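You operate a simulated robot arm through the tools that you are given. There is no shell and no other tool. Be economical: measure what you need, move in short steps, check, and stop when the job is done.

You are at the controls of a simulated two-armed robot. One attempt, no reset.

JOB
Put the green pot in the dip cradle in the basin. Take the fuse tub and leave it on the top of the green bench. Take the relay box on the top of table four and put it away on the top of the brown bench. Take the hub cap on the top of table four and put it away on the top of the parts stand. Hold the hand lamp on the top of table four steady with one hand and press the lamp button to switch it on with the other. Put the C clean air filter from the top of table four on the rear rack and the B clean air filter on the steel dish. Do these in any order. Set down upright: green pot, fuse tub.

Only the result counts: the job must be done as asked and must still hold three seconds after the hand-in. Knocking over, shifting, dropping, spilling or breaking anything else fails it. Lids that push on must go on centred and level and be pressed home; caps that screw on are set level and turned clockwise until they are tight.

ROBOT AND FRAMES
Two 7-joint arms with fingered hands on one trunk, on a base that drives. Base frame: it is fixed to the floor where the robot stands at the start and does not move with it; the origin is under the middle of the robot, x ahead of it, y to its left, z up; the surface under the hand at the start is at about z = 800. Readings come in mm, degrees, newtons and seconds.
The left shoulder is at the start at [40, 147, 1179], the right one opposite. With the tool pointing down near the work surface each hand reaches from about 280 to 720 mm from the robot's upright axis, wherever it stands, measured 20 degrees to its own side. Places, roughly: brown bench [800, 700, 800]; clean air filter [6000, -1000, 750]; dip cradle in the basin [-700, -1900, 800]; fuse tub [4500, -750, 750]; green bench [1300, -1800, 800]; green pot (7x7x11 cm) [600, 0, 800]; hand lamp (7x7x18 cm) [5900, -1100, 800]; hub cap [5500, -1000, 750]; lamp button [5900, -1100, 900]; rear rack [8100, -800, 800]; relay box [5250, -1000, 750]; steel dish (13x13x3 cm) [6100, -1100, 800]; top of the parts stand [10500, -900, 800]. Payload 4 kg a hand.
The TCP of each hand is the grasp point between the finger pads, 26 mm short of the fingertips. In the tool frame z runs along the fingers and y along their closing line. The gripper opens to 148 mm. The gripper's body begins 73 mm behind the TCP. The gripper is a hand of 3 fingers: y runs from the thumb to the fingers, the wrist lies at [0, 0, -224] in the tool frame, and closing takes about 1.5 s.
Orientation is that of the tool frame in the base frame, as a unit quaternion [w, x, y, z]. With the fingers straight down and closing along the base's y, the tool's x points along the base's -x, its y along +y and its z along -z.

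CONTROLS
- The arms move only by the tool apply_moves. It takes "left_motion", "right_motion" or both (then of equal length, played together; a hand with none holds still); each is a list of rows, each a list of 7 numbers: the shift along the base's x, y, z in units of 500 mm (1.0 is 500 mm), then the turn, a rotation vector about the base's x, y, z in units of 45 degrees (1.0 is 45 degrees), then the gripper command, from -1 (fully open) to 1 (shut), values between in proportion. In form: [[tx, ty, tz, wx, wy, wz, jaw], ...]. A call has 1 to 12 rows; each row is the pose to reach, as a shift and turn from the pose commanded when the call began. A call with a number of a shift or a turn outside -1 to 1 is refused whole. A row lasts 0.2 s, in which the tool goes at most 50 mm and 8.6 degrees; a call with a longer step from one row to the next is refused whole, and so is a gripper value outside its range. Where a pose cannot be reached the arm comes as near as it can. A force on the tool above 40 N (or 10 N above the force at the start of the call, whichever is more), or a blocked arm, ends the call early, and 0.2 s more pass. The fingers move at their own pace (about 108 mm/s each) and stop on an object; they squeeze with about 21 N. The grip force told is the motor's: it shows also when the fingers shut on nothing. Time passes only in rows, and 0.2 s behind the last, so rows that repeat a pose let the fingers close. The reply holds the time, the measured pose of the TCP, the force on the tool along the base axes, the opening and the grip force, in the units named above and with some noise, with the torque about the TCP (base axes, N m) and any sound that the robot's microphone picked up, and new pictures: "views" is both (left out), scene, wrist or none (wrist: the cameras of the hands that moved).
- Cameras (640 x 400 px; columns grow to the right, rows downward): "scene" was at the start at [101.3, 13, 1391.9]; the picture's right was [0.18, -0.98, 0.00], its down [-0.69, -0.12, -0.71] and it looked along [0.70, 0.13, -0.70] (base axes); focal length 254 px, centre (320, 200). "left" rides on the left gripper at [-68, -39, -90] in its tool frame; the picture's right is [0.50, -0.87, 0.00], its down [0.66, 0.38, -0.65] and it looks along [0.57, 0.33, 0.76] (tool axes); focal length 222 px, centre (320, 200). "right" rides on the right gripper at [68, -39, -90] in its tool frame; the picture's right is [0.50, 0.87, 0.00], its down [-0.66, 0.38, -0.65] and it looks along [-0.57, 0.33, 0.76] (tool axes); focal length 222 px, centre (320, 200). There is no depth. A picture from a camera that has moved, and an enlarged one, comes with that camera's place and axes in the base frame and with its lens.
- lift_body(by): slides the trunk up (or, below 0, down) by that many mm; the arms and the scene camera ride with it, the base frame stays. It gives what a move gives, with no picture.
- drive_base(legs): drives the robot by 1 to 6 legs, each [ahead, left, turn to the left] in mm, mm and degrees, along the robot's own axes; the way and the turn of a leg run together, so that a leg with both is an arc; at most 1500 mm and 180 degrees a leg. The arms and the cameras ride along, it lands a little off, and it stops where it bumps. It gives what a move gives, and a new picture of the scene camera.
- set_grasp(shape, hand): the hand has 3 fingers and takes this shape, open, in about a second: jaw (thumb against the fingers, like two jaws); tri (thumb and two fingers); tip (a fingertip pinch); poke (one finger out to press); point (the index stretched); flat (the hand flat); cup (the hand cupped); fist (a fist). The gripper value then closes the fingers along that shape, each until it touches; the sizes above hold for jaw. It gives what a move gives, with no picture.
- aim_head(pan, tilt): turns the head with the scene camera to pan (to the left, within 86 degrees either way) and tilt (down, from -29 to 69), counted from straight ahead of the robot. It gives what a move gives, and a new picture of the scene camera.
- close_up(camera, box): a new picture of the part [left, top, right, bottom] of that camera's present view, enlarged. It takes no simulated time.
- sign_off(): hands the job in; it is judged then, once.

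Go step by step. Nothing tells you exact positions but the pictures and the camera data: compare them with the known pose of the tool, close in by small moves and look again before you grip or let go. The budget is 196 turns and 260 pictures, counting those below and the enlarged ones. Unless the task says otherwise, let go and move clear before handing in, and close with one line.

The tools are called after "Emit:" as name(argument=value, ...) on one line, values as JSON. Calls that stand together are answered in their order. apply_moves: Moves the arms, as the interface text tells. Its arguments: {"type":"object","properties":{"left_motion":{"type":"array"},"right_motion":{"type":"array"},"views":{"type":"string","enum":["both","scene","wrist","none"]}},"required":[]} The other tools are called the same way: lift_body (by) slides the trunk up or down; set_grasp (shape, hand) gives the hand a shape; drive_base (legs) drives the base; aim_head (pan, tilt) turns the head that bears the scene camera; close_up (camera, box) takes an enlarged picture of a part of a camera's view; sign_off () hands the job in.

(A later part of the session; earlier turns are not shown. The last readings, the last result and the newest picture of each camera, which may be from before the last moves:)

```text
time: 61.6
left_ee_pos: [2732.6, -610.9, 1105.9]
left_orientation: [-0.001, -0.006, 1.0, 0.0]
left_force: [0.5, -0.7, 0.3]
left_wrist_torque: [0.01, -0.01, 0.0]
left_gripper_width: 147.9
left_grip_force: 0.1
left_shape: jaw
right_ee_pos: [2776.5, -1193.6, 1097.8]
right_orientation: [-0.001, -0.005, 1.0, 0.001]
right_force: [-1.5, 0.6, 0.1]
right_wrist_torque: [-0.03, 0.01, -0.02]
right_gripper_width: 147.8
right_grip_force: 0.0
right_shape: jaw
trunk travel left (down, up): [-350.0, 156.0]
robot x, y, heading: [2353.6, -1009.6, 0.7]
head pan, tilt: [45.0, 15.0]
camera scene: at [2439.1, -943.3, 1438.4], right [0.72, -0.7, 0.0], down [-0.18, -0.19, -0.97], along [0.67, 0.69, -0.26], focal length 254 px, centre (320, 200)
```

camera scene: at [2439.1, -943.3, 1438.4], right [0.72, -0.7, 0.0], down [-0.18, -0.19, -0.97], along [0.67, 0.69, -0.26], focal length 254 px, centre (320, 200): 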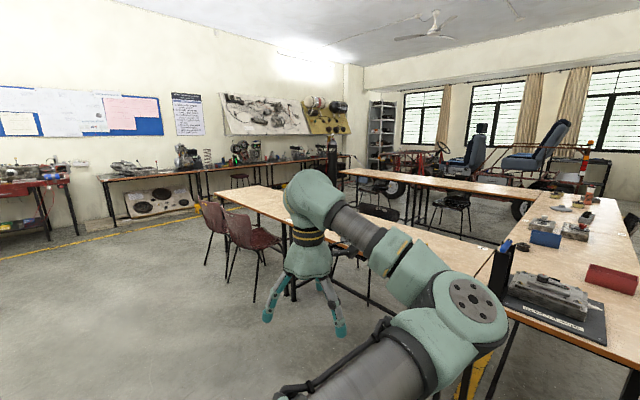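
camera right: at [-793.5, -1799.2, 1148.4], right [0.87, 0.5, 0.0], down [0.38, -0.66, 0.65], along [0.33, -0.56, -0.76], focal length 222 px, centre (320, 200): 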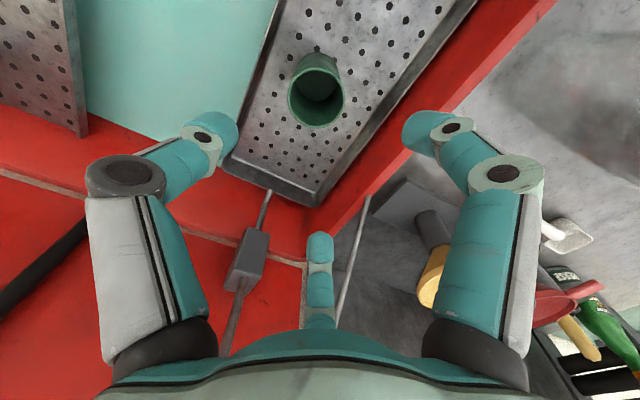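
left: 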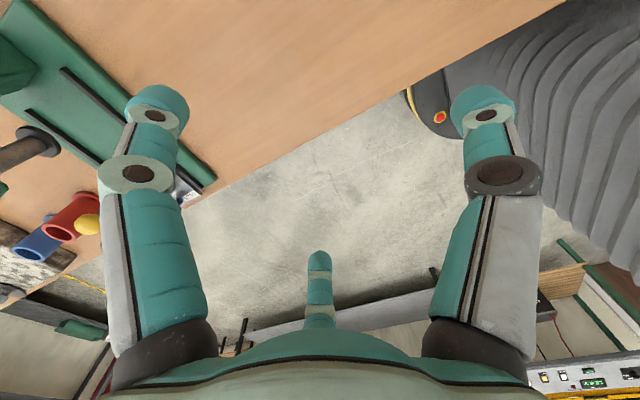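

The front tables end at about y=2130 and the interior of the U is open on the left. I'll go around to it, strafing left and then driving ahead.

Emit:
drive_base(legs=[[0, 1450, 0], [0, 1450, 0], [0, 800, 0], [1300, 0, 0]])

Emit:
aim_head(pan=-30, tilt=22)

```text
time: 85.7
left_ee_pos: [3940.9, 3143.2, 1106.7]
left_orientation: [0.0, -0.018, 1.0, 0.0]
left_force: [0.6, -0.8, 0.1]
left_wrist_torque: [0.0, 0.01, 0.01]
left_gripper_width: 148.0
left_grip_force: 0.0
left_shape: jaw
right_ee_pos: [3998.9, 2561.7, 1097.5]
right_orientation: [-0.001, -0.017, 1.0, 0.001]
right_force: [0.4, 0.4, -0.2]
right_wrist_torque: [-0.07, -0.02, 0.04]
right_gripper_width: 147.7
right_grip_force: 0.0
right_shape: jaw
trunk travel left (down, up): [-350.0, 156.0]
robot x, y, heading: [3568.8, 2735.9, 2.1]
head pan, tilt: [45.0, 15.0]
camera scene: at [3654.7, 2805.0, 1438.4], right [0.73, -0.68, 0.0], down [-0.18, -0.19, -0.97], along [0.66, 0.71, -0.26], focal length 254 px, centre (320, 200)
```

scene: 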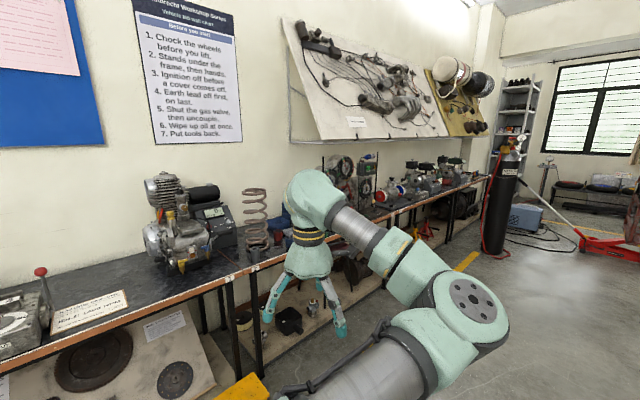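

```text
time: 87.1
left_ee_pos: [3939.2, 3144.0, 1106.8]
left_orientation: [0.0, -0.018, 1.0, 0.0]
left_force: [0.3, 0.6, 0.4]
left_wrist_torque: [-0.03, 0.03, 0.0]
left_gripper_width: 147.7
left_grip_force: 0.2
left_shape: jaw
right_ee_pos: [3998.4, 2563.1, 1097.3]
right_orientation: [-0.001, -0.017, 1.0, 0.001]
right_force: [1.1, 0.1, -0.9]
right_wrist_torque: [-0.02, 0.0, 0.03]
right_gripper_width: 148.0
right_grip_force: 0.1
right_shape: jaw
trunk travel left (down, up): [-350.0, 156.0]
robot x, y, heading: [3574.5, 2737.9, 1.9]
head pan, tilt: [-30.0, 22.0]
camera scene: at [3673.3, 2693.2, 1427.0], right [-0.47, -0.88, 0.0], down [-0.33, 0.18, -0.93], along [0.82, -0.43, -0.37], focal length 254 px, centre (320, 200)
```

scene: 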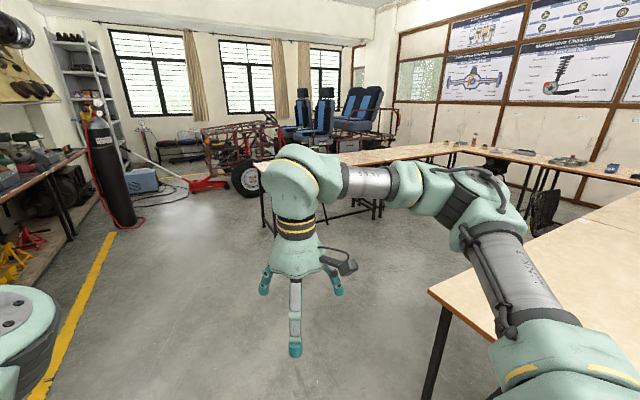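

The interior is open. I'll drive to x≈4950 and turn to look in.

Emit:
drive_base(legs=[[1400, -50, 0], [0, 0, -92]])

Emit:
aim_head(pan=0, tilt=22)

```text
time: 97.9
left_ee_pos: [5349.4, 2354.3, 1107.4]
left_orientation: [0.0, 0.707, 0.707, 0.0]
left_force: [0.3, 0.4, -0.2]
left_wrist_torque: [0.01, 0.0, -0.03]
left_gripper_width: 148.1
left_grip_force: 0.1
left_shape: jaw
right_ee_pos: [4767.9, 2314.2, 1096.3]
right_orientation: [-0.001, 0.707, 0.707, 0.001]
right_force: [-0.2, -0.2, -0.3]
right_wrist_torque: [0.02, 0.01, 0.0]
right_gripper_width: 147.9
right_grip_force: 0.0
right_shape: jaw
trunk travel left (down, up): [-350.0, 156.0]
robot x, y, heading: [4958.1, 2734.3, -89.9]
head pan, tilt: [-30.0, 22.0]
camera scene: at [4911.1, 2634.0, 1427.0], right [-0.87, 0.5, 0.0], down [0.19, 0.33, -0.93], along [-0.46, -0.8, -0.37], focal length 254 px, centre (320, 200)
```

scene: 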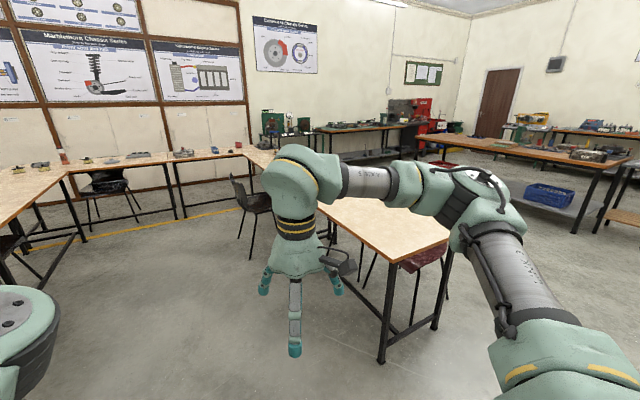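

```text
time: 98.9
left_ee_pos: [5349.9, 2353.7, 1106.8]
left_orientation: [0.0, 0.707, 0.707, 0.0]
left_force: [-0.3, 0.2, 0.6]
left_wrist_torque: [-0.02, -0.01, 0.0]
left_gripper_width: 148.1
left_grip_force: 0.1
left_shape: jaw
right_ee_pos: [4768.4, 2315.7, 1097.7]
right_orientation: [0.0, 0.707, 0.707, 0.002]
right_force: [0.3, -0.1, -0.4]
right_wrist_torque: [-0.02, 0.0, -0.01]
right_gripper_width: 148.0
right_grip_force: 0.0
right_shape: jaw
trunk travel left (down, up): [-350.0, 156.0]
robot x, y, heading: [4958.0, 2736.8, -89.9]
head pan, tilt: [0.0, 22.0]
camera scene: at [4957.4, 2621.7, 1427.0], right [-1.0, 0.0, 0.0], down [0.0, 0.37, -0.93], along [0.0, -0.93, -0.37], focal length 254 px, centre (320, 200)
```

scene: 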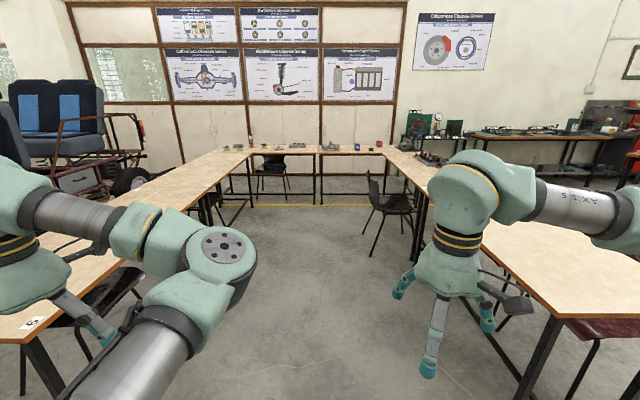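

The interior is clear along x≈4960. I'll drive in to about y=350 and look at the objects.

Emit:
drive_base(legs=[[1400, 0, 0], [1000, 0, 0]])

Emit:
close_up(camera="scene", box=[100, 130, 420, 330])

```text
time: 110.6
left_ee_pos: [5348.7, -42.0, 1105.9]
left_orientation: [0.0, 0.707, 0.707, 0.0]
left_force: [0.1, -0.6, 0.5]
left_wrist_torque: [0.01, -0.02, -0.01]
left_gripper_width: 147.9
left_grip_force: 0.0
left_shape: jaw
right_ee_pos: [4765.9, -77.8, 1097.3]
right_orientation: [0.0, 0.708, 0.706, 0.001]
right_force: [-0.2, -0.1, 0.3]
right_wrist_torque: [0.04, -0.04, 0.0]
right_gripper_width: 148.0
right_grip_force: 0.0
right_shape: jaw
trunk travel left (down, up): [-350.0, 156.0]
robot x, y, heading: [4956.9, 341.9, -90.1]
head pan, tilt: [0.0, 22.0]
camera scene: at [4956.8, 227.4, 1427.0], right [-1.0, 0.0, 0.0], down [0.0, 0.37, -0.93], along [0.0, -0.93, -0.37], focal length 254 px, centre (320, 200)
```

scene: 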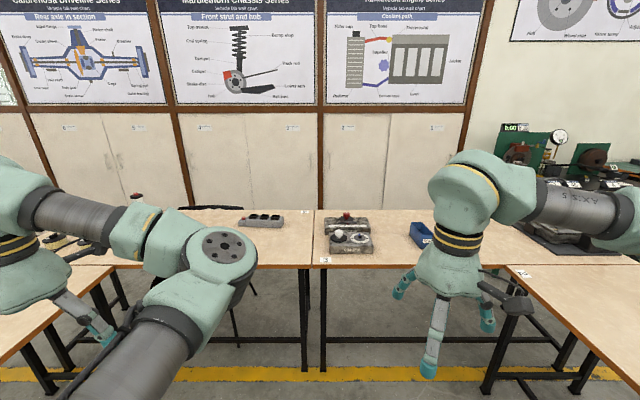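

```text
2.00 times, centred on (260, 230) of scene
camera zoom: at [4956.8, 227.4, 1427.0], right [-1.0, 0.0, 0.0], down [0.0, 0.37, -0.93], along [0.0, -0.93, -0.37], focal length 508 px, centre (440, 140)
```

zoom: 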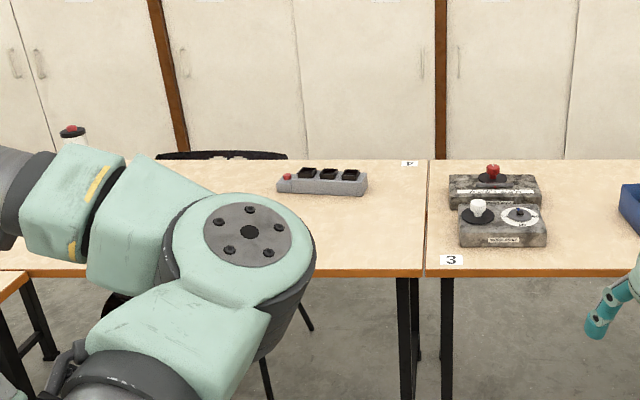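

The relay box (grey, with sockets) is near [5290, -1060], and the blue tub is near [4435, -870]. I'll zoom in on the tub.

Emit:
close_up(camera="scene", box=[380, 200, 480, 262])

Emit:
aim_head(pan=-20, tilt=28)

```text
6.40 times, centred on (430, 231) of scene
camera zoom: at [4956.8, 227.4, 1427.0], right [-1.0, 0.0, 0.0], down [0.0, 0.37, -0.93], along [0.0, -0.93, -0.37], focal length 1627 px, centre (-384, 2)
```

zoom: 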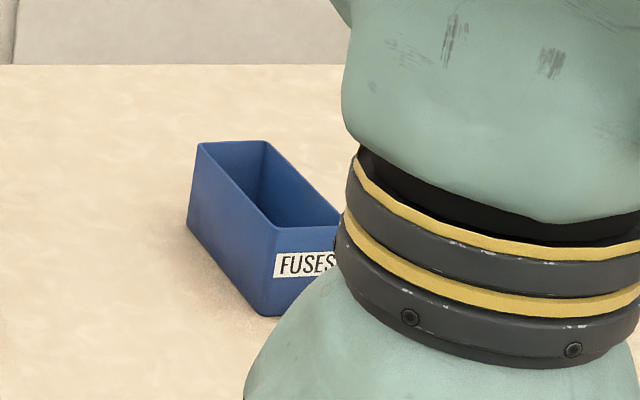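

```text
time: 111.5
left_ee_pos: [5348.9, -42.7, 1106.3]
left_orientation: [0.001, 0.708, 0.706, 0.0]
left_force: [-0.7, 0.3, -0.1]
left_wrist_torque: [-0.01, -0.02, 0.03]
left_gripper_width: 147.9
left_grip_force: 0.0
left_shape: jaw
right_ee_pos: [4765.3, -78.0, 1098.3]
right_orientation: [0.0, 0.709, 0.706, 0.001]
right_force: [0.0, -0.5, -0.1]
right_wrist_torque: [-0.01, 0.0, -0.01]
right_gripper_width: 147.8
right_grip_force: 0.0
right_shape: jaw
trunk travel left (down, up): [-350.0, 156.0]
robot x, y, heading: [4958.3, 341.8, -90.1]
head pan, tilt: [-20.0, 28.0]
camera scene: at [4925.8, 234.1, 1417.4], right [-0.94, 0.34, 0.0], down [0.16, 0.44, -0.88], along [-0.3, -0.83, -0.47], focal length 254 px, centre (320, 200)
```

scene: 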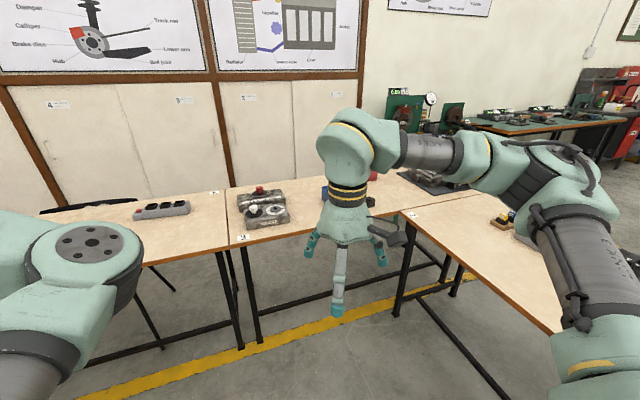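

The blue tub is labelled FUSES. I'll move up to the table beside it.

Emit:
drive_base(legs=[[680, 0, 0], [0, -300, 0]])

Emit:
aim_head(pan=-15, tilt=45)

```text
time: 116.9
left_ee_pos: [5043.0, -723.7, 1105.7]
left_orientation: [0.0, 0.708, 0.706, 0.0]
left_force: [0.2, -0.8, 0.1]
left_wrist_torque: [-0.01, 0.0, 0.05]
left_gripper_width: 147.8
left_grip_force: 0.0
left_shape: jaw
right_ee_pos: [4460.6, -758.3, 1097.6]
right_orientation: [0.0, 0.709, 0.705, 0.001]
right_force: [0.1, 0.7, 0.1]
right_wrist_torque: [-0.02, 0.02, 0.03]
right_gripper_width: 147.8
right_grip_force: 0.1
right_shape: jaw
trunk travel left (down, up): [-350.0, 156.0]
robot x, y, heading: [4652.1, -339.6, -90.4]
head pan, tilt: [-20.0, 28.0]
camera scene: at [4621.2, -445.8, 1417.4], right [-0.94, 0.35, 0.0], down [0.16, 0.44, -0.88], along [-0.31, -0.83, -0.47], focal length 254 px, centre (320, 200)
```

scene: 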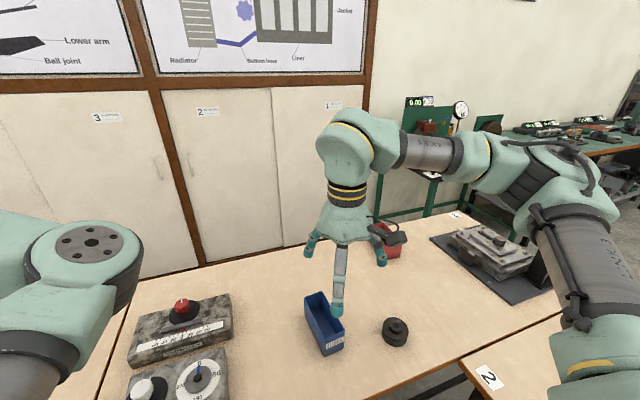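

```text
time: 117.7
left_ee_pos: [5043.4, -725.2, 1106.4]
left_orientation: [-0.001, 0.708, 0.706, 0.0]
left_force: [-0.4, 0.3, 0.2]
left_wrist_torque: [0.01, 0.02, 0.01]
left_gripper_width: 147.8
left_grip_force: 0.1
left_shape: jaw
right_ee_pos: [4458.9, -758.7, 1096.6]
right_orientation: [-0.001, 0.709, 0.705, 0.001]
right_force: [-0.8, 0.3, 0.0]
right_wrist_torque: [0.0, 0.02, 0.0]
right_gripper_width: 147.8
right_grip_force: 0.1
right_shape: jaw
trunk travel left (down, up): [-350.0, 156.0]
robot x, y, heading: [4646.7, -335.6, -90.2]
head pan, tilt: [-15.0, 45.0]
camera scene: at [4629.8, -438.8, 1391.6], right [-0.96, 0.26, 0.0], down [0.19, 0.68, -0.71], along [-0.19, -0.68, -0.71], focal length 254 px, centre (320, 200)
```

scene: 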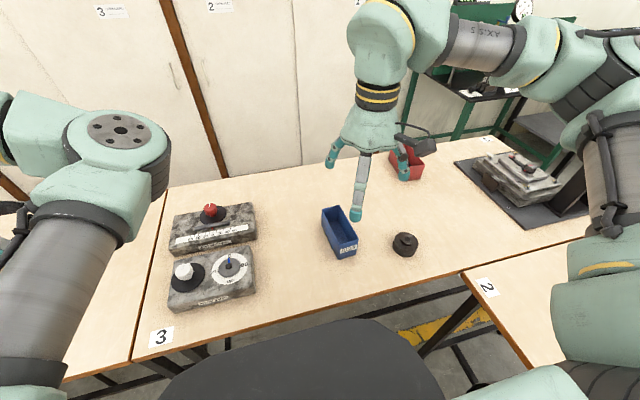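

The tub is about 70×140 mm with its long side along y, centred near [4448, -880]. I'll check how the hand shapes look before choosing a grip.

Emit:
set_grasp(shape="tri", hand="right")

Emit:
close_up(camera="right", box=[0, 0, 640, 400])

Emit:
set_grasp(shape="tip", hand="right")

Emit:
close_up(camera="right", box=[0, 0, 640, 400])

Emit:
set_grasp(shape="jaw", hand="right")

Emit:
close_up(camera="right", box=[0, 0, 640, 400])

```text
time: 118.6
left_ee_pos: [5042.6, -723.4, 1107.6]
left_orientation: [0.0, 0.708, 0.706, 0.0]
left_force: [-0.3, 0.5, -0.6]
left_wrist_torque: [0.02, -0.03, -0.01]
left_gripper_width: 147.8
left_grip_force: 0.0
left_shape: jaw
right_ee_pos: [4460.3, -759.2, 1097.8]
right_orientation: [0.0, 0.708, 0.706, 0.001]
right_force: [-0.7, -0.1, -0.2]
right_wrist_torque: [0.0, 0.01, 0.02]
right_gripper_width: 147.8
right_grip_force: 0.1
right_shape: tri
trunk travel left (down, up): [-350.0, 156.0]
robot x, y, heading: [4650.5, -341.3, -90.3]
head pan, tilt: [-15.0, 45.0]
```

```text
1.00 times, centred on (320, 200) of right (not enlarged: the box is as wide or as high as the picture)
camera zoom: at [4420.6, -691.8, 1188.0], right [0.87, 0.49, 0.0], down [0.37, -0.66, 0.65], along [0.33, -0.57, -0.76], focal length 222 px, centre (320, 200)
```

zoom: 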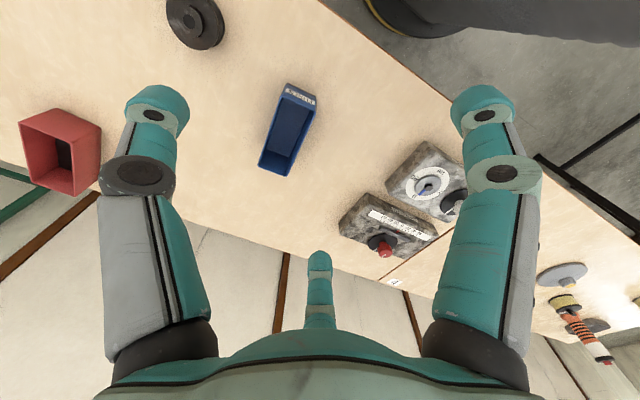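

```text
time: 119.5
left_ee_pos: [5042.7, -724.1, 1106.5]
left_orientation: [-0.001, 0.708, 0.706, 0.0]
left_force: [-1.2, -0.3, 0.3]
left_wrist_torque: [0.02, -0.04, 0.05]
left_gripper_width: 147.7
left_grip_force: 0.0
left_shape: jaw
right_ee_pos: [4461.5, -758.7, 1097.3]
right_orientation: [0.0, 0.708, 0.706, 0.001]
right_force: [0.0, -0.4, 0.2]
right_wrist_torque: [0.0, -0.01, 0.01]
right_gripper_width: 147.6
right_grip_force: 0.0
right_shape: tip
trunk travel left (down, up): [-350.0, 156.0]
robot x, y, heading: [4651.1, -339.8, -90.2]
head pan, tilt: [-15.0, 45.0]
```

```text
1.00 times, centred on (320, 200) of right (not enlarged: the box is as wide or as high as the picture)
camera zoom: at [4420.6, -691.8, 1188.0], right [0.87, 0.49, 0.0], down [0.37, -0.66, 0.65], along [0.33, -0.57, -0.76], focal length 222 px, centre (320, 200)
```

zoom: 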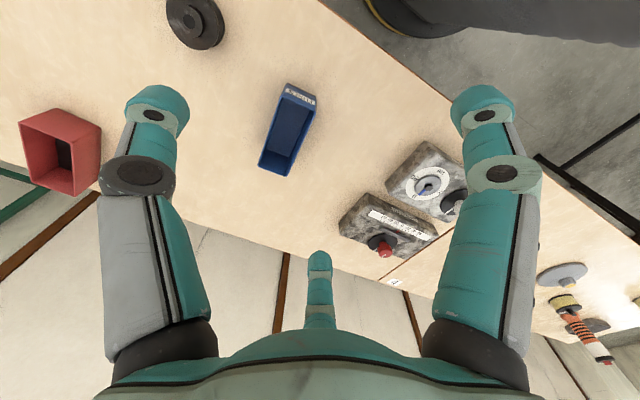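

```text
time: 120.4
left_ee_pos: [5042.7, -722.7, 1106.5]
left_orientation: [0.0, 0.709, 0.706, -0.001]
left_force: [-0.1, -0.2, 0.6]
left_wrist_torque: [0.01, 0.04, 0.02]
left_gripper_width: 148.0
left_grip_force: 0.0
left_shape: jaw
right_ee_pos: [4460.0, -758.9, 1097.4]
right_orientation: [0.0, 0.709, 0.705, 0.001]
right_force: [0.8, -0.4, 0.6]
right_wrist_torque: [0.02, -0.03, -0.01]
right_gripper_width: 148.2
right_grip_force: 0.1
right_shape: jaw
trunk travel left (down, up): [-350.0, 156.0]
robot x, y, heading: [4653.1, -336.0, -90.1]
head pan, tilt: [-15.0, 45.0]
```

```text
1.00 times, centred on (320, 200) of right (not enlarged: the box is as wide or as high as the picture)
camera zoom: at [4420.6, -691.8, 1188.0], right [0.87, 0.49, 0.0], down [0.37, -0.66, 0.65], along [0.33, -0.57, -0.76], focal length 222 px, centre (320, 200)
```

zoom: 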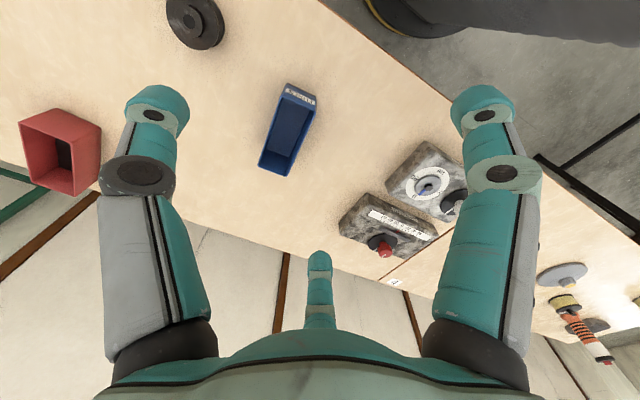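

All shapes look the same when open: three fingers at 120° around the TCP. The tub centre reads [4459, -878], yawed about 5°. I'll move above it, go partway down and check.

Emit:
apply_moves(right_motion=[[0, -0.08, 0, 0, 0, 0.1, -1], [0, -0.16, 0, 0, 0, 0.118, -1], [0, -0.238, 0, 0, 0, 0.118, -1], [0, -0.238, -0.09, 0, 0, 0.118, -1], [0, -0.238, -0.18, 0, 0, 0.118, -1], [0, -0.238, -0.27, 0, 0, 0.118, -1], [0, -0.238, -0.36, 0, 0, 0.118, -1]])

```text
time: 122.0
left_ee_pos: [5040.6, -723.3, 1106.8]
left_orientation: [0.0, 0.708, 0.706, 0.002]
left_force: [1.2, 1.0, -0.6]
left_wrist_torque: [0.0, 0.01, 0.0]
left_gripper_width: 148.0
left_grip_force: 0.0
left_shape: jaw
right_ee_pos: [4460.0, -877.1, 916.5]
right_orientation: [0.0, 0.676, 0.737, 0.002]
right_force: [-0.9, -0.1, -0.4]
right_wrist_torque: [-0.01, -0.01, -0.01]
right_gripper_width: 147.7
right_grip_force: 0.0
right_shape: jaw
trunk travel left (down, up): [-350.0, 156.0]
robot x, y, heading: [4653.2, -340.7, -90.3]
head pan, tilt: [-15.0, 45.0]
camera scene: at [4629.5, -439.5, 1391.5], right [-0.96, 0.26, 0.0], down [0.19, 0.68, -0.71], along [-0.19, -0.68, -0.71], focal length 254 px, centre (320, 200)
camera right: at [4414.7, -814.5, 1006.8], right [0.82, 0.57, 0.0], down [0.43, -0.62, 0.65], along [0.38, -0.53, -0.76], focal length 222 px, centre (320, 200)
```

scene: 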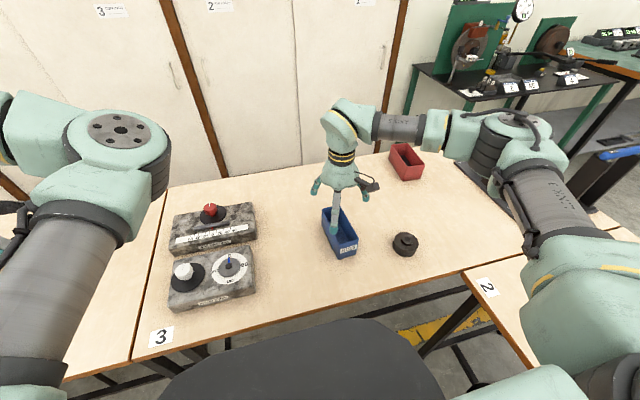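
right: 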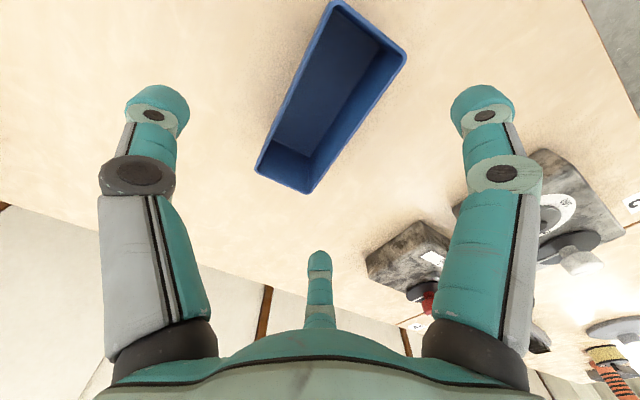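

The rim is at z≈815 and the tub centre at [4457, -875]. I'll go down with a small +x offset for finger clearance and close.

Emit:
apply_moves(right_motion=[[0.014, 0.004, -0.08, 0, 0, 0, -1], [0.014, 0.004, -0.16, 0, 0, 0, -1], [0.014, 0.004, -0.25, 0, 0, 0, -1], [0.014, 0.004, -0.25, 0, 0, 0, 1], [0.014, 0.004, -0.25, 0, 0, 0, 1], [0.014, 0.004, -0.25, 0, 0, 0, 1], [0.014, 0.004, -0.25, 0, 0, 0, 1], [0.014, 0.004, -0.25, 0, 0, 0, 1], [0.014, 0.004, -0.25, 0, 0, 0, 1], [0.014, 0.004, -0.25, 0, 0, 0, 1]])

```text
time: 124.2
left_ee_pos: [5042.2, -723.7, 1105.3]
left_orientation: [0.0, 0.709, 0.706, 0.001]
left_force: [0.2, -0.2, 0.0]
left_wrist_torque: [-0.01, -0.02, 0.04]
left_gripper_width: 147.8
left_grip_force: 0.1
left_shape: jaw
right_ee_pos: [4467.4, -877.2, 792.8]
right_orientation: [0.0, 0.676, 0.737, 0.002]
right_force: [0.6, -0.5, 0.0]
right_wrist_torque: [-0.01, -0.01, 0.01]
right_gripper_width: 63.7
right_grip_force: 20.8
right_shape: jaw
trunk travel left (down, up): [-350.0, 156.0]
robot x, y, heading: [4650.9, -337.9, -90.1]
head pan, tilt: [-15.0, 45.0]
camera scene: at [4630.2, -438.9, 1391.5], right [-0.96, 0.26, 0.0], down [0.19, 0.68, -0.71], along [-0.19, -0.68, -0.71], focal length 254 px, centre (320, 200)
camera right: at [4422.0, -813.1, 883.5], right [0.82, 0.57, 0.0], down [0.43, -0.62, 0.65], along [0.38, -0.53, -0.76], focal length 222 px, centre (320, 200)
```

scene: 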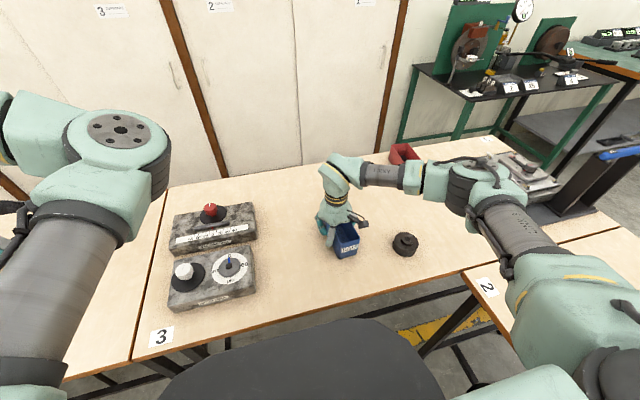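
right: 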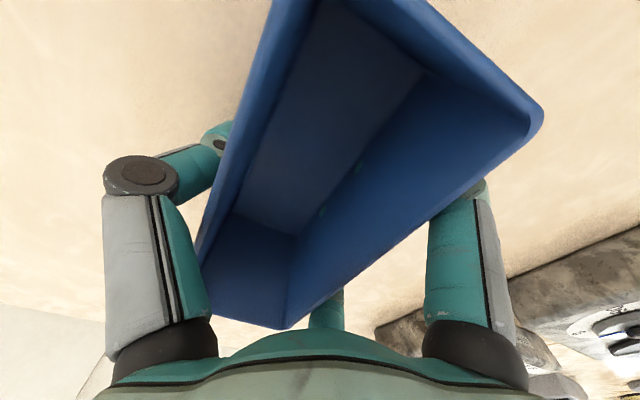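

The tub is gripped at a width of 63.7. I'll lift it and check.

Emit:
apply_moves(right_motion=[[0, 0, 0.02, 0, 0, 0, 1], [0, 0, 0.06, 0, 0, 0, 1], [0, 0, 0.14, 0, 0, 0, 1], [0, 0, 0.22, 0, 0, 0, 1], [0, 0, 0.3, 0, 0, 0, 1], [0, 0.04, 0.38, 0, 0, 0, 1], [0, 0.1, 0.45, 0, 0, 0, 1], [0, 0.18, 0.48, 0, 0, 0, 1], [0, 0.24, 0.5, 0, 0, -0.118, 1]])

```text
time: 126.2
left_ee_pos: [5041.6, -723.1, 1105.9]
left_orientation: [0.0, 0.708, 0.706, 0.0]
left_force: [-0.1, 0.3, 0.6]
left_wrist_torque: [0.01, 0.03, -0.01]
left_gripper_width: 148.0
left_grip_force: 0.0
left_shape: jaw
right_ee_pos: [4466.0, -754.2, 1043.9]
right_orientation: [0.0, 0.71, 0.705, 0.001]
right_force: [0.2, -0.1, -0.9]
right_wrist_torque: [0.0, -0.04, 0.03]
right_gripper_width: 63.8
right_grip_force: 21.0
right_shape: jaw
trunk travel left (down, up): [-350.0, 156.0]
robot x, y, heading: [4653.7, -336.6, -90.6]
head pan, tilt: [-15.0, 45.0]
camera scene: at [4630.0, -438.1, 1391.6], right [-0.96, 0.26, 0.0], down [0.19, 0.68, -0.71], along [-0.19, -0.68, -0.71], focal length 254 px, centre (320, 200)
camera right: at [4427.2, -687.8, 1133.5], right [0.87, 0.49, 0.0], down [0.37, -0.66, 0.65], along [0.32, -0.57, -0.76], focal length 222 px, centre (320, 200)
```

scene: 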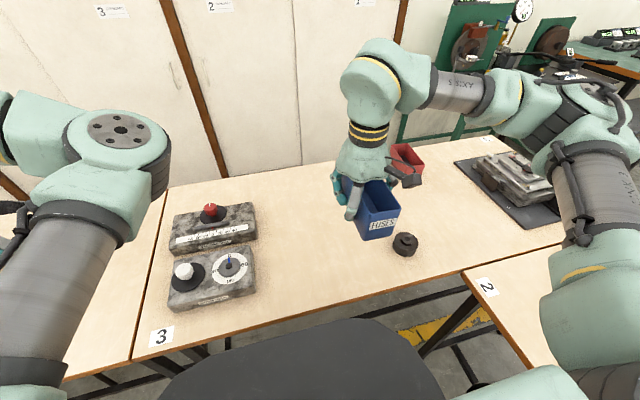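
right: 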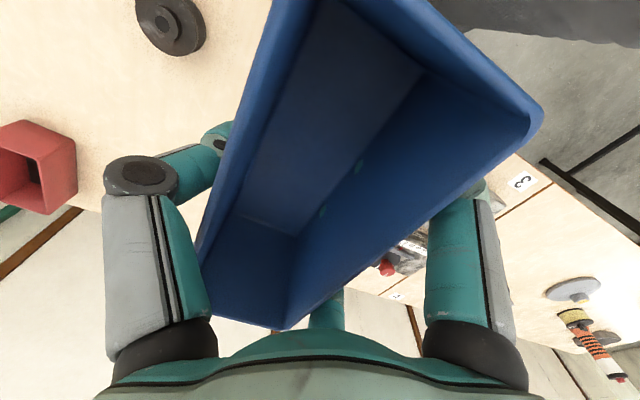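

Holding well. Next I'll shift along the table to take the relay box with the left hand.

Emit:
drive_base(legs=[[0, 490, 0], [55, 0, 0]])

Emit:
aim_head(pan=12, tilt=45)

```text
time: 129.6
left_ee_pos: [5531.0, -778.6, 1108.8]
left_orientation: [0.002, 0.71, 0.704, -0.001]
left_force: [0.3, -0.1, 0.9]
left_wrist_torque: [-0.03, 0.0, -0.01]
left_gripper_width: 147.7
left_grip_force: 0.0
left_shape: jaw
right_ee_pos: [4955.5, -809.5, 1043.6]
right_orientation: [0.002, 0.711, 0.703, 0.0]
right_force: [-0.6, 1.1, -0.7]
right_wrist_torque: [-0.05, -0.02, 0.01]
right_gripper_width: 63.5
right_grip_force: 20.9
right_shape: jaw
trunk travel left (down, up): [-350.0, 156.0]
robot x, y, heading: [5140.9, -398.1, -90.6]
head pan, tilt: [-15.0, 45.0]
camera scene: at [5120.2, -491.1, 1391.9], right [-0.96, 0.27, 0.0], down [0.19, 0.68, -0.71], along [-0.19, -0.68, -0.71], focal length 254 px, centre (320, 200)
```

scene: 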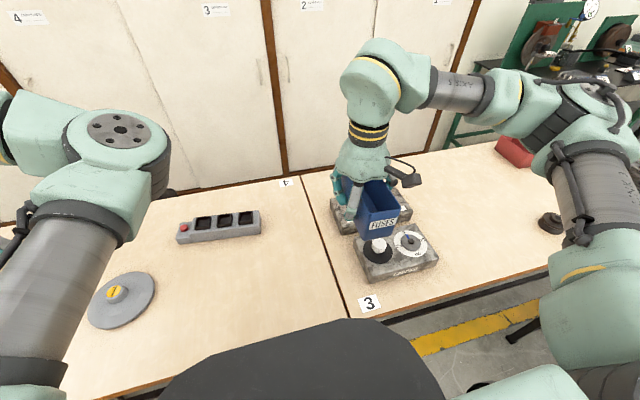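

```text
time: 130.5
left_ee_pos: [5530.9, -783.1, 1107.5]
left_orientation: [0.001, 0.71, 0.704, 0.0]
left_force: [-0.1, -0.5, 0.6]
left_wrist_torque: [0.0, -0.02, -0.03]
left_gripper_width: 148.0
left_grip_force: 0.1
left_shape: jaw
right_ee_pos: [4954.8, -811.5, 1042.4]
right_orientation: [0.0, 0.711, 0.704, 0.001]
right_force: [0.6, -0.3, -1.7]
right_wrist_torque: [-0.01, -0.01, 0.0]
right_gripper_width: 63.5
right_grip_force: 21.6
right_shape: jaw
trunk travel left (down, up): [-350.0, 156.0]
robot x, y, heading: [5141.8, -393.7, -90.6]
head pan, tilt: [12.0, 45.0]
camera scene: at [5158.4, -497.2, 1391.6], right [-0.98, -0.2, 0.0], down [-0.14, 0.69, -0.71], along [0.14, -0.69, -0.71], focal length 254 px, centre (320, 200)
```

scene: 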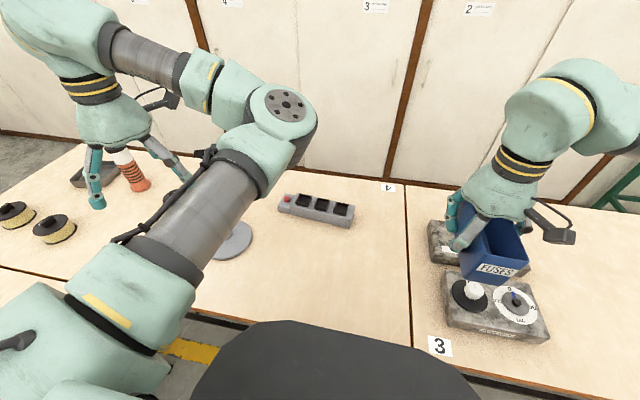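

The relay box is centred at about [5281, -1047], roughly 220 mm long and yawed about -6°. I'll bring the left hand over it while turning so it closes across the box.

Emit:
apply_moves(left_motion=[[-0.06, -0.066, 0, 0, 0, 0.13, -1], [-0.12, -0.132, 0, 0, 0, 0.26, -1], [-0.18, -0.198, 0, 0, 0, 0.39, -1], [-0.24, -0.264, 0, 0, 0, 0.52, -1], [-0.3, -0.33, -0.03, 0, 0, 0.65, -1], [-0.36, -0.396, -0.06, 0, 0, 0.78, -1], [-0.42, -0.462, -0.09, 0, 0, 0.9, -1], [-0.48, -0.51, -0.12, 0, 0, 1, -1], [-0.5, -0.528, -0.15, 0, 0, 1, -1]], views="none")

Emit:
apply_moves(left_motion=[[0, 0, 0, 0, 0, 0.18, -1], [0, 0, -0.03, 0, 0, 0.36, -1], [0, 0, -0.06, 0, 0, 0.54, -1], [0, 0, -0.1, 0, 0, 0.72, -1], [0, 0, -0.13, 0, 0, 0.885, -1], [0, 0, -0.16, 0, 0, 0.885, -1]])

```text
time: 132.5
left_ee_pos: [5450.1, -901.2, 1053.2]
left_orientation: [0.0, 0.387, 0.922, 0.0]
left_force: [-0.4, -1.1, 0.7]
left_wrist_torque: [-0.03, -0.01, -0.03]
left_gripper_width: 147.9
left_grip_force: 0.1
left_shape: jaw
left hand out of reach, approached as far as the arm can: row 3, 4, 5, 6, 7, 8, 9
right_ee_pos: [4956.4, -812.0, 1043.5]
right_orientation: [0.0, 0.711, 0.704, 0.001]
right_force: [0.0, -0.5, -2.3]
right_wrist_torque: [-0.01, -0.02, -0.04]
right_gripper_width: 63.4
right_grip_force: 21.0
right_shape: jaw
trunk travel left (down, up): [-350.0, 156.0]
robot x, y, heading: [5139.8, -398.0, -90.5]
head pan, tilt: [12.0, 45.0]
```

```text
time: 133.9
left_ee_pos: [5474.3, -728.4, 1019.0]
left_orientation: [0.0, 0.05, 0.999, 0.001]
left_force: [1.0, 0.1, 0.0]
left_wrist_torque: [0.0, -0.02, 0.03]
left_gripper_width: 147.9
left_grip_force: 0.0
left_shape: jaw
left hand out of reach, approached as far as the arm can: row 1, 2, 3, 4, 5, 6
right_ee_pos: [4955.2, -812.4, 1042.6]
right_orientation: [0.0, 0.711, 0.703, 0.001]
right_force: [0.0, -0.5, -0.5]
right_wrist_torque: [-0.04, 0.01, 0.0]
right_gripper_width: 63.5
right_grip_force: 21.3
right_shape: jaw
trunk travel left (down, up): [-350.0, 156.0]
robot x, y, heading: [5146.0, -398.1, -90.5]
head pan, tilt: [12.0, 45.0]
camera scene: at [5158.6, -497.6, 1391.5], right [-0.98, -0.2, 0.0], down [-0.14, 0.69, -0.71], along [0.14, -0.69, -0.71], focal length 254 px, centre (320, 200)
camera left: at [5538.0, -774.3, 1109.1], right [-0.58, -0.81, 0.0], down [-0.61, 0.44, 0.65], along [-0.53, 0.38, -0.76], focal length 222 px, centre (320, 200)
```

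scene: 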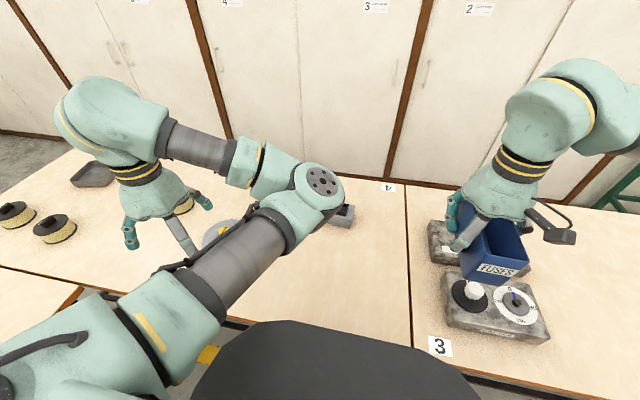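
left: 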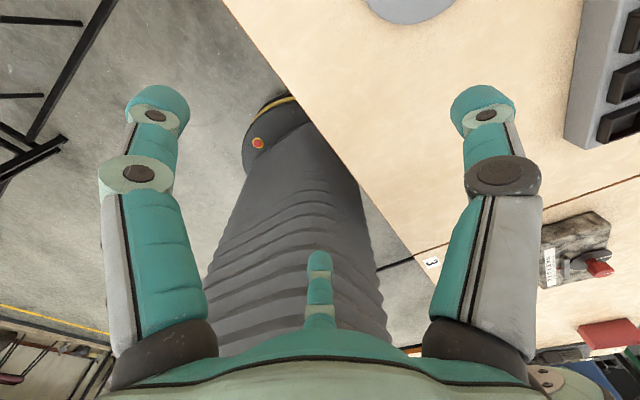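

The arm can't reach out with that wrist turn. I'll unwind and turn the wrist the other way, staying high.

Emit:
apply_moves(left_motion=[[0, 0, 0.04, 0, 0, -0.17, -1], [0, 0, 0.08, 0, 0, -0.34, -1], [0, 0, 0.12, 0, 0, -0.51, -1], [0, 0, 0.16, 0, 0, -0.68, -1], [0, 0, 0.2, 0, 0, -0.85, -1], [0, 0, 0.2, 0, 0, -1, -1]], views="none")

Emit:
apply_moves(left_motion=[[0, 0, 0, 0, 0, -0.17, -1], [0, 0, 0, 0, 0, -0.34, -1], [0, 0, 0, 0, 0, -0.51, -1], [0, 0, 0, 0, 0, -0.68, -1], [0, 0, 0, 0, 0, -0.85, -1], [0, 0, 0, 0, 0, -1, -1]], views="none")

Emit:
apply_moves(left_motion=[[0, 0, 0, 0, 0, -0.17, -1], [0, 0, 0, 0, 0, -0.34, -1], [0, 0, 0, 0, 0, -0.51, -1], [0, 0, 0, 0, 0, -0.68, -1], [0, 0, 0, 0, 0, -0.85, -1], [0, 0, 0, 0, 0, -1, -1]], views="none")

Emit:
apply_moves(left_motion=[[0, 0, 0, 0, 0, -0.17, -1], [0, 0, 0, 0, 0, -0.34, -1], [0, 0, 0, 0, 0, -0.51, -1], [0, 0, 0, 0, 0, -0.68, -1], [0, 0, 0, 0, 0, -0.85, -1], [0, 0, 0, 0, 0, -1, -1]])

```text
time: 135.3
left_ee_pos: [5474.8, -728.8, 1116.9]
left_orientation: [0.0, 0.428, 0.904, 0.001]
left_force: [0.6, 0.2, -0.2]
left_wrist_torque: [0.03, 0.0, -0.01]
left_gripper_width: 147.9
left_grip_force: 0.0
left_shape: jaw
right_ee_pos: [4953.6, -812.0, 1043.3]
right_orientation: [0.0, 0.711, 0.703, 0.001]
right_force: [-0.6, 0.0, -1.0]
right_wrist_torque: [-0.03, -0.02, 0.0]
right_gripper_width: 63.6
right_grip_force: 21.3
right_shape: jaw
trunk travel left (down, up): [-350.0, 156.0]
robot x, y, heading: [5146.6, -393.1, -90.5]
head pan, tilt: [12.0, 45.0]
```

```text
time: 136.7
left_ee_pos: [5475.8, -730.1, 1117.1]
left_orientation: [0.001, 0.742, 0.67, 0.0]
left_force: [0.3, -0.5, 0.0]
left_wrist_torque: [-0.03, -0.02, 0.01]
left_gripper_width: 148.0
left_grip_force: 0.0
left_shape: jaw
right_ee_pos: [4955.1, -811.2, 1043.4]
right_orientation: [0.0, 0.711, 0.703, 0.002]
right_force: [-0.4, 0.2, -1.5]
right_wrist_torque: [-0.05, 0.0, -0.01]
right_gripper_width: 63.9
right_grip_force: 21.3
right_shape: jaw
trunk travel left (down, up): [-350.0, 156.0]
robot x, y, heading: [5141.9, -396.7, -90.7]
head pan, tilt: [12.0, 45.0]
```

```text
time: 138.1
left_ee_pos: [5476.3, -730.4, 1116.8]
left_orientation: [0.0, 0.942, 0.335, 0.0]
left_force: [0.4, 0.2, 0.0]
left_wrist_torque: [0.01, 0.04, 0.04]
left_gripper_width: 148.1
left_grip_force: 0.1
left_shape: jaw
right_ee_pos: [4955.4, -812.3, 1043.8]
right_orientation: [0.0, 0.711, 0.703, 0.002]
right_force: [0.1, 0.9, -1.1]
right_wrist_torque: [0.01, -0.02, 0.0]
right_gripper_width: 63.3
right_grip_force: 21.3
right_shape: jaw
trunk travel left (down, up): [-350.0, 156.0]
robot x, y, heading: [5142.6, -398.0, -90.7]
head pan, tilt: [12.0, 45.0]
```

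```text
time: 139.5
left_ee_pos: [5475.6, -729.4, 1115.9]
left_orientation: [0.001, 0.999, -0.051, 0.0]
left_force: [-0.2, -0.8, -0.7]
left_wrist_torque: [0.02, -0.02, 0.01]
left_gripper_width: 147.8
left_grip_force: 0.0
left_shape: jaw
right_ee_pos: [4955.1, -812.7, 1043.4]
right_orientation: [-0.001, 0.71, 0.704, 0.0]
right_force: [-1.0, -0.4, -1.5]
right_wrist_torque: [-0.01, -0.03, 0.01]
right_gripper_width: 63.7
right_grip_force: 20.8
right_shape: jaw
trunk travel left (down, up): [-350.0, 156.0]
robot x, y, heading: [5137.1, -394.1, -90.5]
head pan, tilt: [12.0, 45.0]
camera scene: at [5158.5, -497.2, 1391.5], right [-0.98, -0.2, 0.0], down [-0.14, 0.69, -0.71], along [0.14, -0.69, -0.71], focal length 254 px, centre (320, 200)
camera left: at [5413.5, -683.4, 1206.9], right [0.58, 0.81, 0.0], down [0.61, -0.44, 0.65], along [0.53, -0.38, -0.76], focal length 222 px, centre (320, 200)
```

scene: 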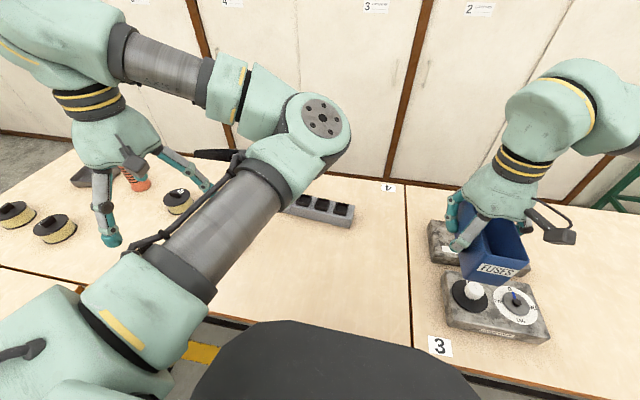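
left: 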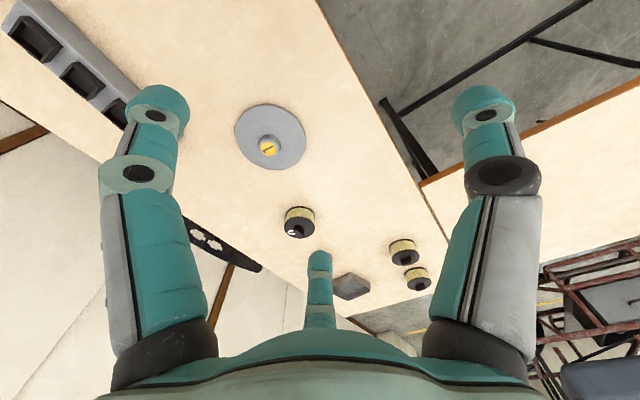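

The orientation is now right and reachable. I'll move over the relay box.

Emit:
apply_moves(left_motion=[[-0.045, -0.075, 0, 0, 0, 0, -1], [-0.09, -0.15, 0, 0, 0, 0, -1], [-0.135, -0.225, 0, 0, 0, 0, -1], [-0.18, -0.3, 0, 0, 0, 0, -1], [-0.225, -0.375, 0, 0, 0, 0, -1], [-0.27, -0.45, 0, 0, 0, 0, -1], [-0.315, -0.525, 0, 0, 0, 0, -1], [-0.36, -0.59, 0, 0, 0, 0, -1], [-0.39, -0.635, 0, 0, 0, 0, -1], [-0.39, -0.635, -0.09, 0, 0, 0, -1], [-0.39, -0.635, -0.18, 0, 0, 0, -1], [-0.39, -0.635, -0.27, 0, 0, 0, -1]])

```text
time: 142.1
left_ee_pos: [5280.5, -1046.3, 980.3]
left_orientation: [0.0, 0.999, -0.048, 0.001]
left_force: [-0.6, -1.0, -0.3]
left_wrist_torque: [0.0, 0.0, -0.02]
left_gripper_width: 147.8
left_grip_force: 0.0
left_shape: jaw
left hand out of reach, approached as far as the arm can: row 1, 2, 3, 4, 5, 6, 7
right_ee_pos: [4956.1, -812.2, 1043.2]
right_orientation: [-0.001, 0.711, 0.703, 0.001]
right_force: [0.5, -0.3, -1.0]
right_wrist_torque: [0.0, -0.01, 0.03]
right_gripper_width: 63.5
right_grip_force: 20.9
right_shape: jaw
trunk travel left (down, up): [-350.0, 156.0]
robot x, y, heading: [5143.7, -395.4, -90.5]
head pan, tilt: [12.0, 45.0]
camera scene: at [5159.7, -497.7, 1391.5], right [-0.98, -0.2, 0.0], down [-0.14, 0.69, -0.71], along [0.14, -0.69, -0.71], focal length 254 px, centre (320, 200)
camera left: at [5218.3, -1000.7, 1070.8], right [0.58, 0.81, 0.0], down [0.62, -0.44, 0.65], along [0.53, -0.38, -0.76], focal length 222 px, centre (320, 200)
```

scene: 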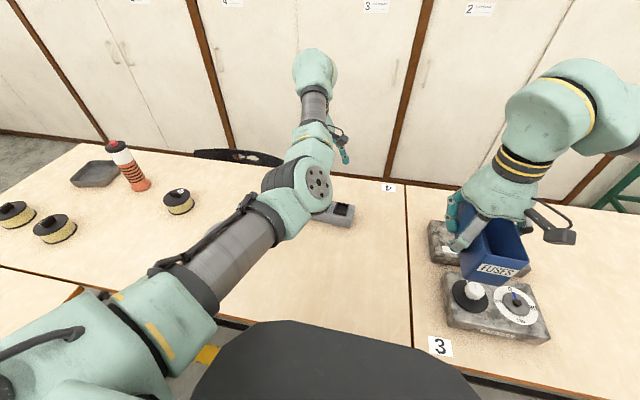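
left: 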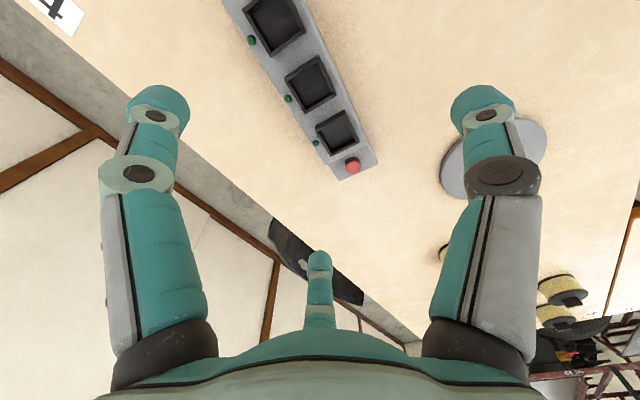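

The box axis is about -4.5° with its centre near [5284, -1051]. I'll offset slightly toward the far side so the two fingers clear it, and go down.

Emit:
apply_moves(left_motion=[[0.004, -0.034, 0, 0, 0, 0.02, -1], [0.004, -0.034, -0.09, 0, 0, 0.02, -1], [0.004, -0.034, -0.18, 0, 0, 0.02, -1], [0.004, -0.034, -0.26, 0, 0, 0.02, -1], [0.004, -0.034, -0.32, 0, 0, 0.02, -1]])

```text
time: 143.3
left_ee_pos: [5284.0, -1065.3, 819.7]
left_orientation: [-0.001, 0.999, -0.041, -0.001]
left_force: [-0.2, 0.3, -0.7]
left_wrist_torque: [-0.02, 0.0, -0.01]
left_gripper_width: 148.1
left_grip_force: 0.0
left_shape: jaw
right_ee_pos: [4956.7, -812.2, 1042.4]
right_orientation: [0.0, 0.711, 0.703, 0.002]
right_force: [0.1, 0.2, -1.3]
right_wrist_torque: [-0.04, -0.04, -0.01]
right_gripper_width: 63.6
right_grip_force: 21.1
right_shape: jaw
trunk travel left (down, up): [-350.0, 156.0]
robot x, y, heading: [5139.8, -393.7, -90.5]
head pan, tilt: [12.0, 45.0]
camera scene: at [5159.2, -497.7, 1391.5], right [-0.98, -0.2, 0.0], down [-0.14, 0.69, -0.71], along [0.14, -0.69, -0.71], focal length 254 px, centre (320, 200)
camera left: at [5220.6, -1019.8, 910.4], right [0.57, 0.82, 0.0], down [0.62, -0.43, 0.65], along [0.54, -0.37, -0.76], focal length 222 px, centre (320, 200)
```

scene: 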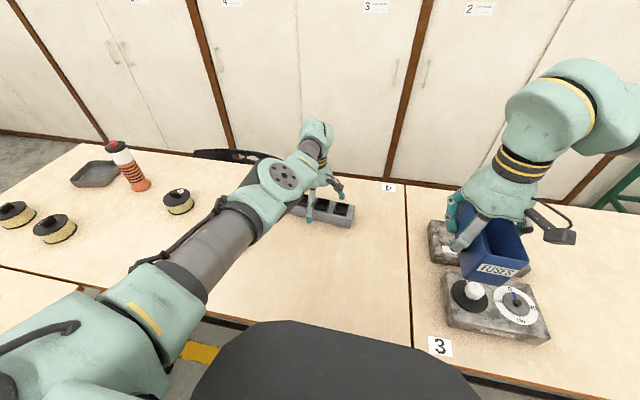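
left: 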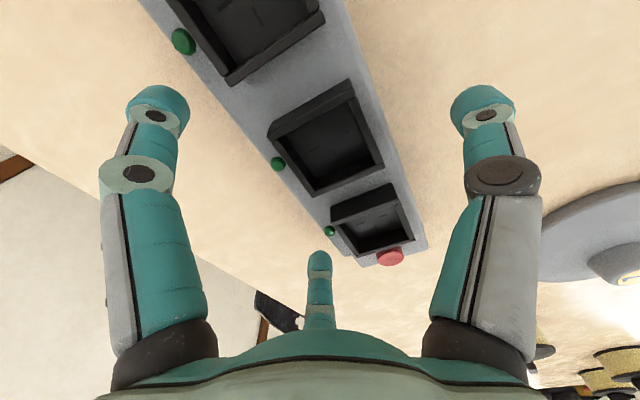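

Clearance looks fine. I'll go down the last 37 mm and close.

Emit:
apply_moves(left_motion=[[0, -0.004, -0.03, 0, 0, 0, -1], [0, -0.004, -0.055, 0, 0, 0, -1], [0, -0.004, -0.074, 0, 0, 0, -1], [0, -0.004, -0.074, 0, 0, 0, 1], [0, -0.004, -0.074, 0, 0, 0, 1], [0, -0.004, -0.074, 0, 0, 0, 1], [0, -0.004, -0.074, 0, 0, 0, 1], [0, -0.004, -0.074, 0, 0, 0, 1], [0, -0.004, -0.074, 0, 0, 0, 1], [0, -0.004, -0.074, 0, 0, 0, 1], [0, -0.004, -0.074, 0, 0, 0, 1]])

```text
time: 145.7
left_ee_pos: [5277.9, -1058.2, 790.0]
left_orientation: [0.0, 0.999, -0.041, 0.0]
left_force: [0.1, -1.1, 2.4]
left_wrist_torque: [0.13, -0.04, -0.1]
left_gripper_width: 73.5
left_grip_force: 20.5
left_shape: jaw
left hand out of reach, approached as far as the arm can: row 1, 2, 3, 4, 5, 6, 7, 8, 9, 10, 11
right_ee_pos: [4956.1, -811.5, 1042.6]
right_orientation: [0.0, 0.711, 0.703, 0.001]
right_force: [-0.2, -0.4, -1.6]
right_wrist_torque: [-0.03, -0.02, 0.0]
right_gripper_width: 63.5
right_grip_force: 21.4
right_shape: jaw
trunk travel left (down, up): [-350.0, 156.0]
robot x, y, heading: [5142.2, -395.0, -90.2]
head pan, tilt: [12.0, 45.0]
camera scene: at [5158.5, -497.2, 1391.6], right [-0.98, -0.2, 0.0], down [-0.14, 0.69, -0.71], along [0.14, -0.69, -0.71], focal length 254 px, centre (320, 200)
camera left: at [5214.7, -1011.7, 879.8], right [0.57, 0.82, 0.0], down [0.62, -0.43, 0.65], along [0.54, -0.37, -0.76], focal length 222 px, centre (320, 200)
```

scene: 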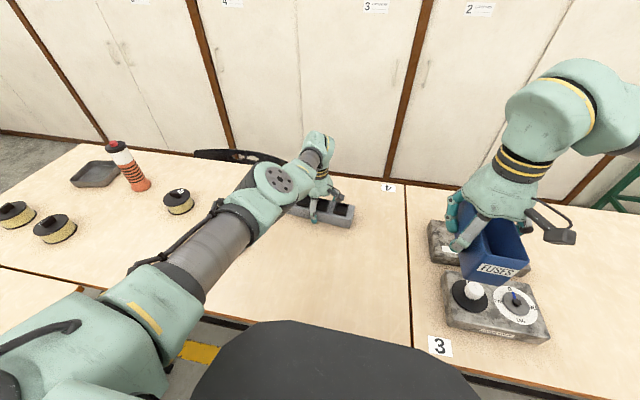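
left: 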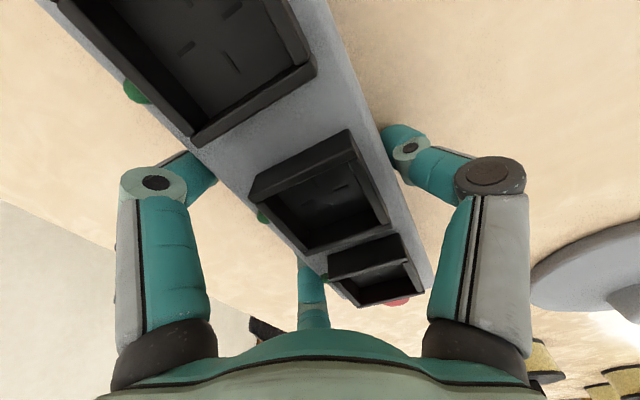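

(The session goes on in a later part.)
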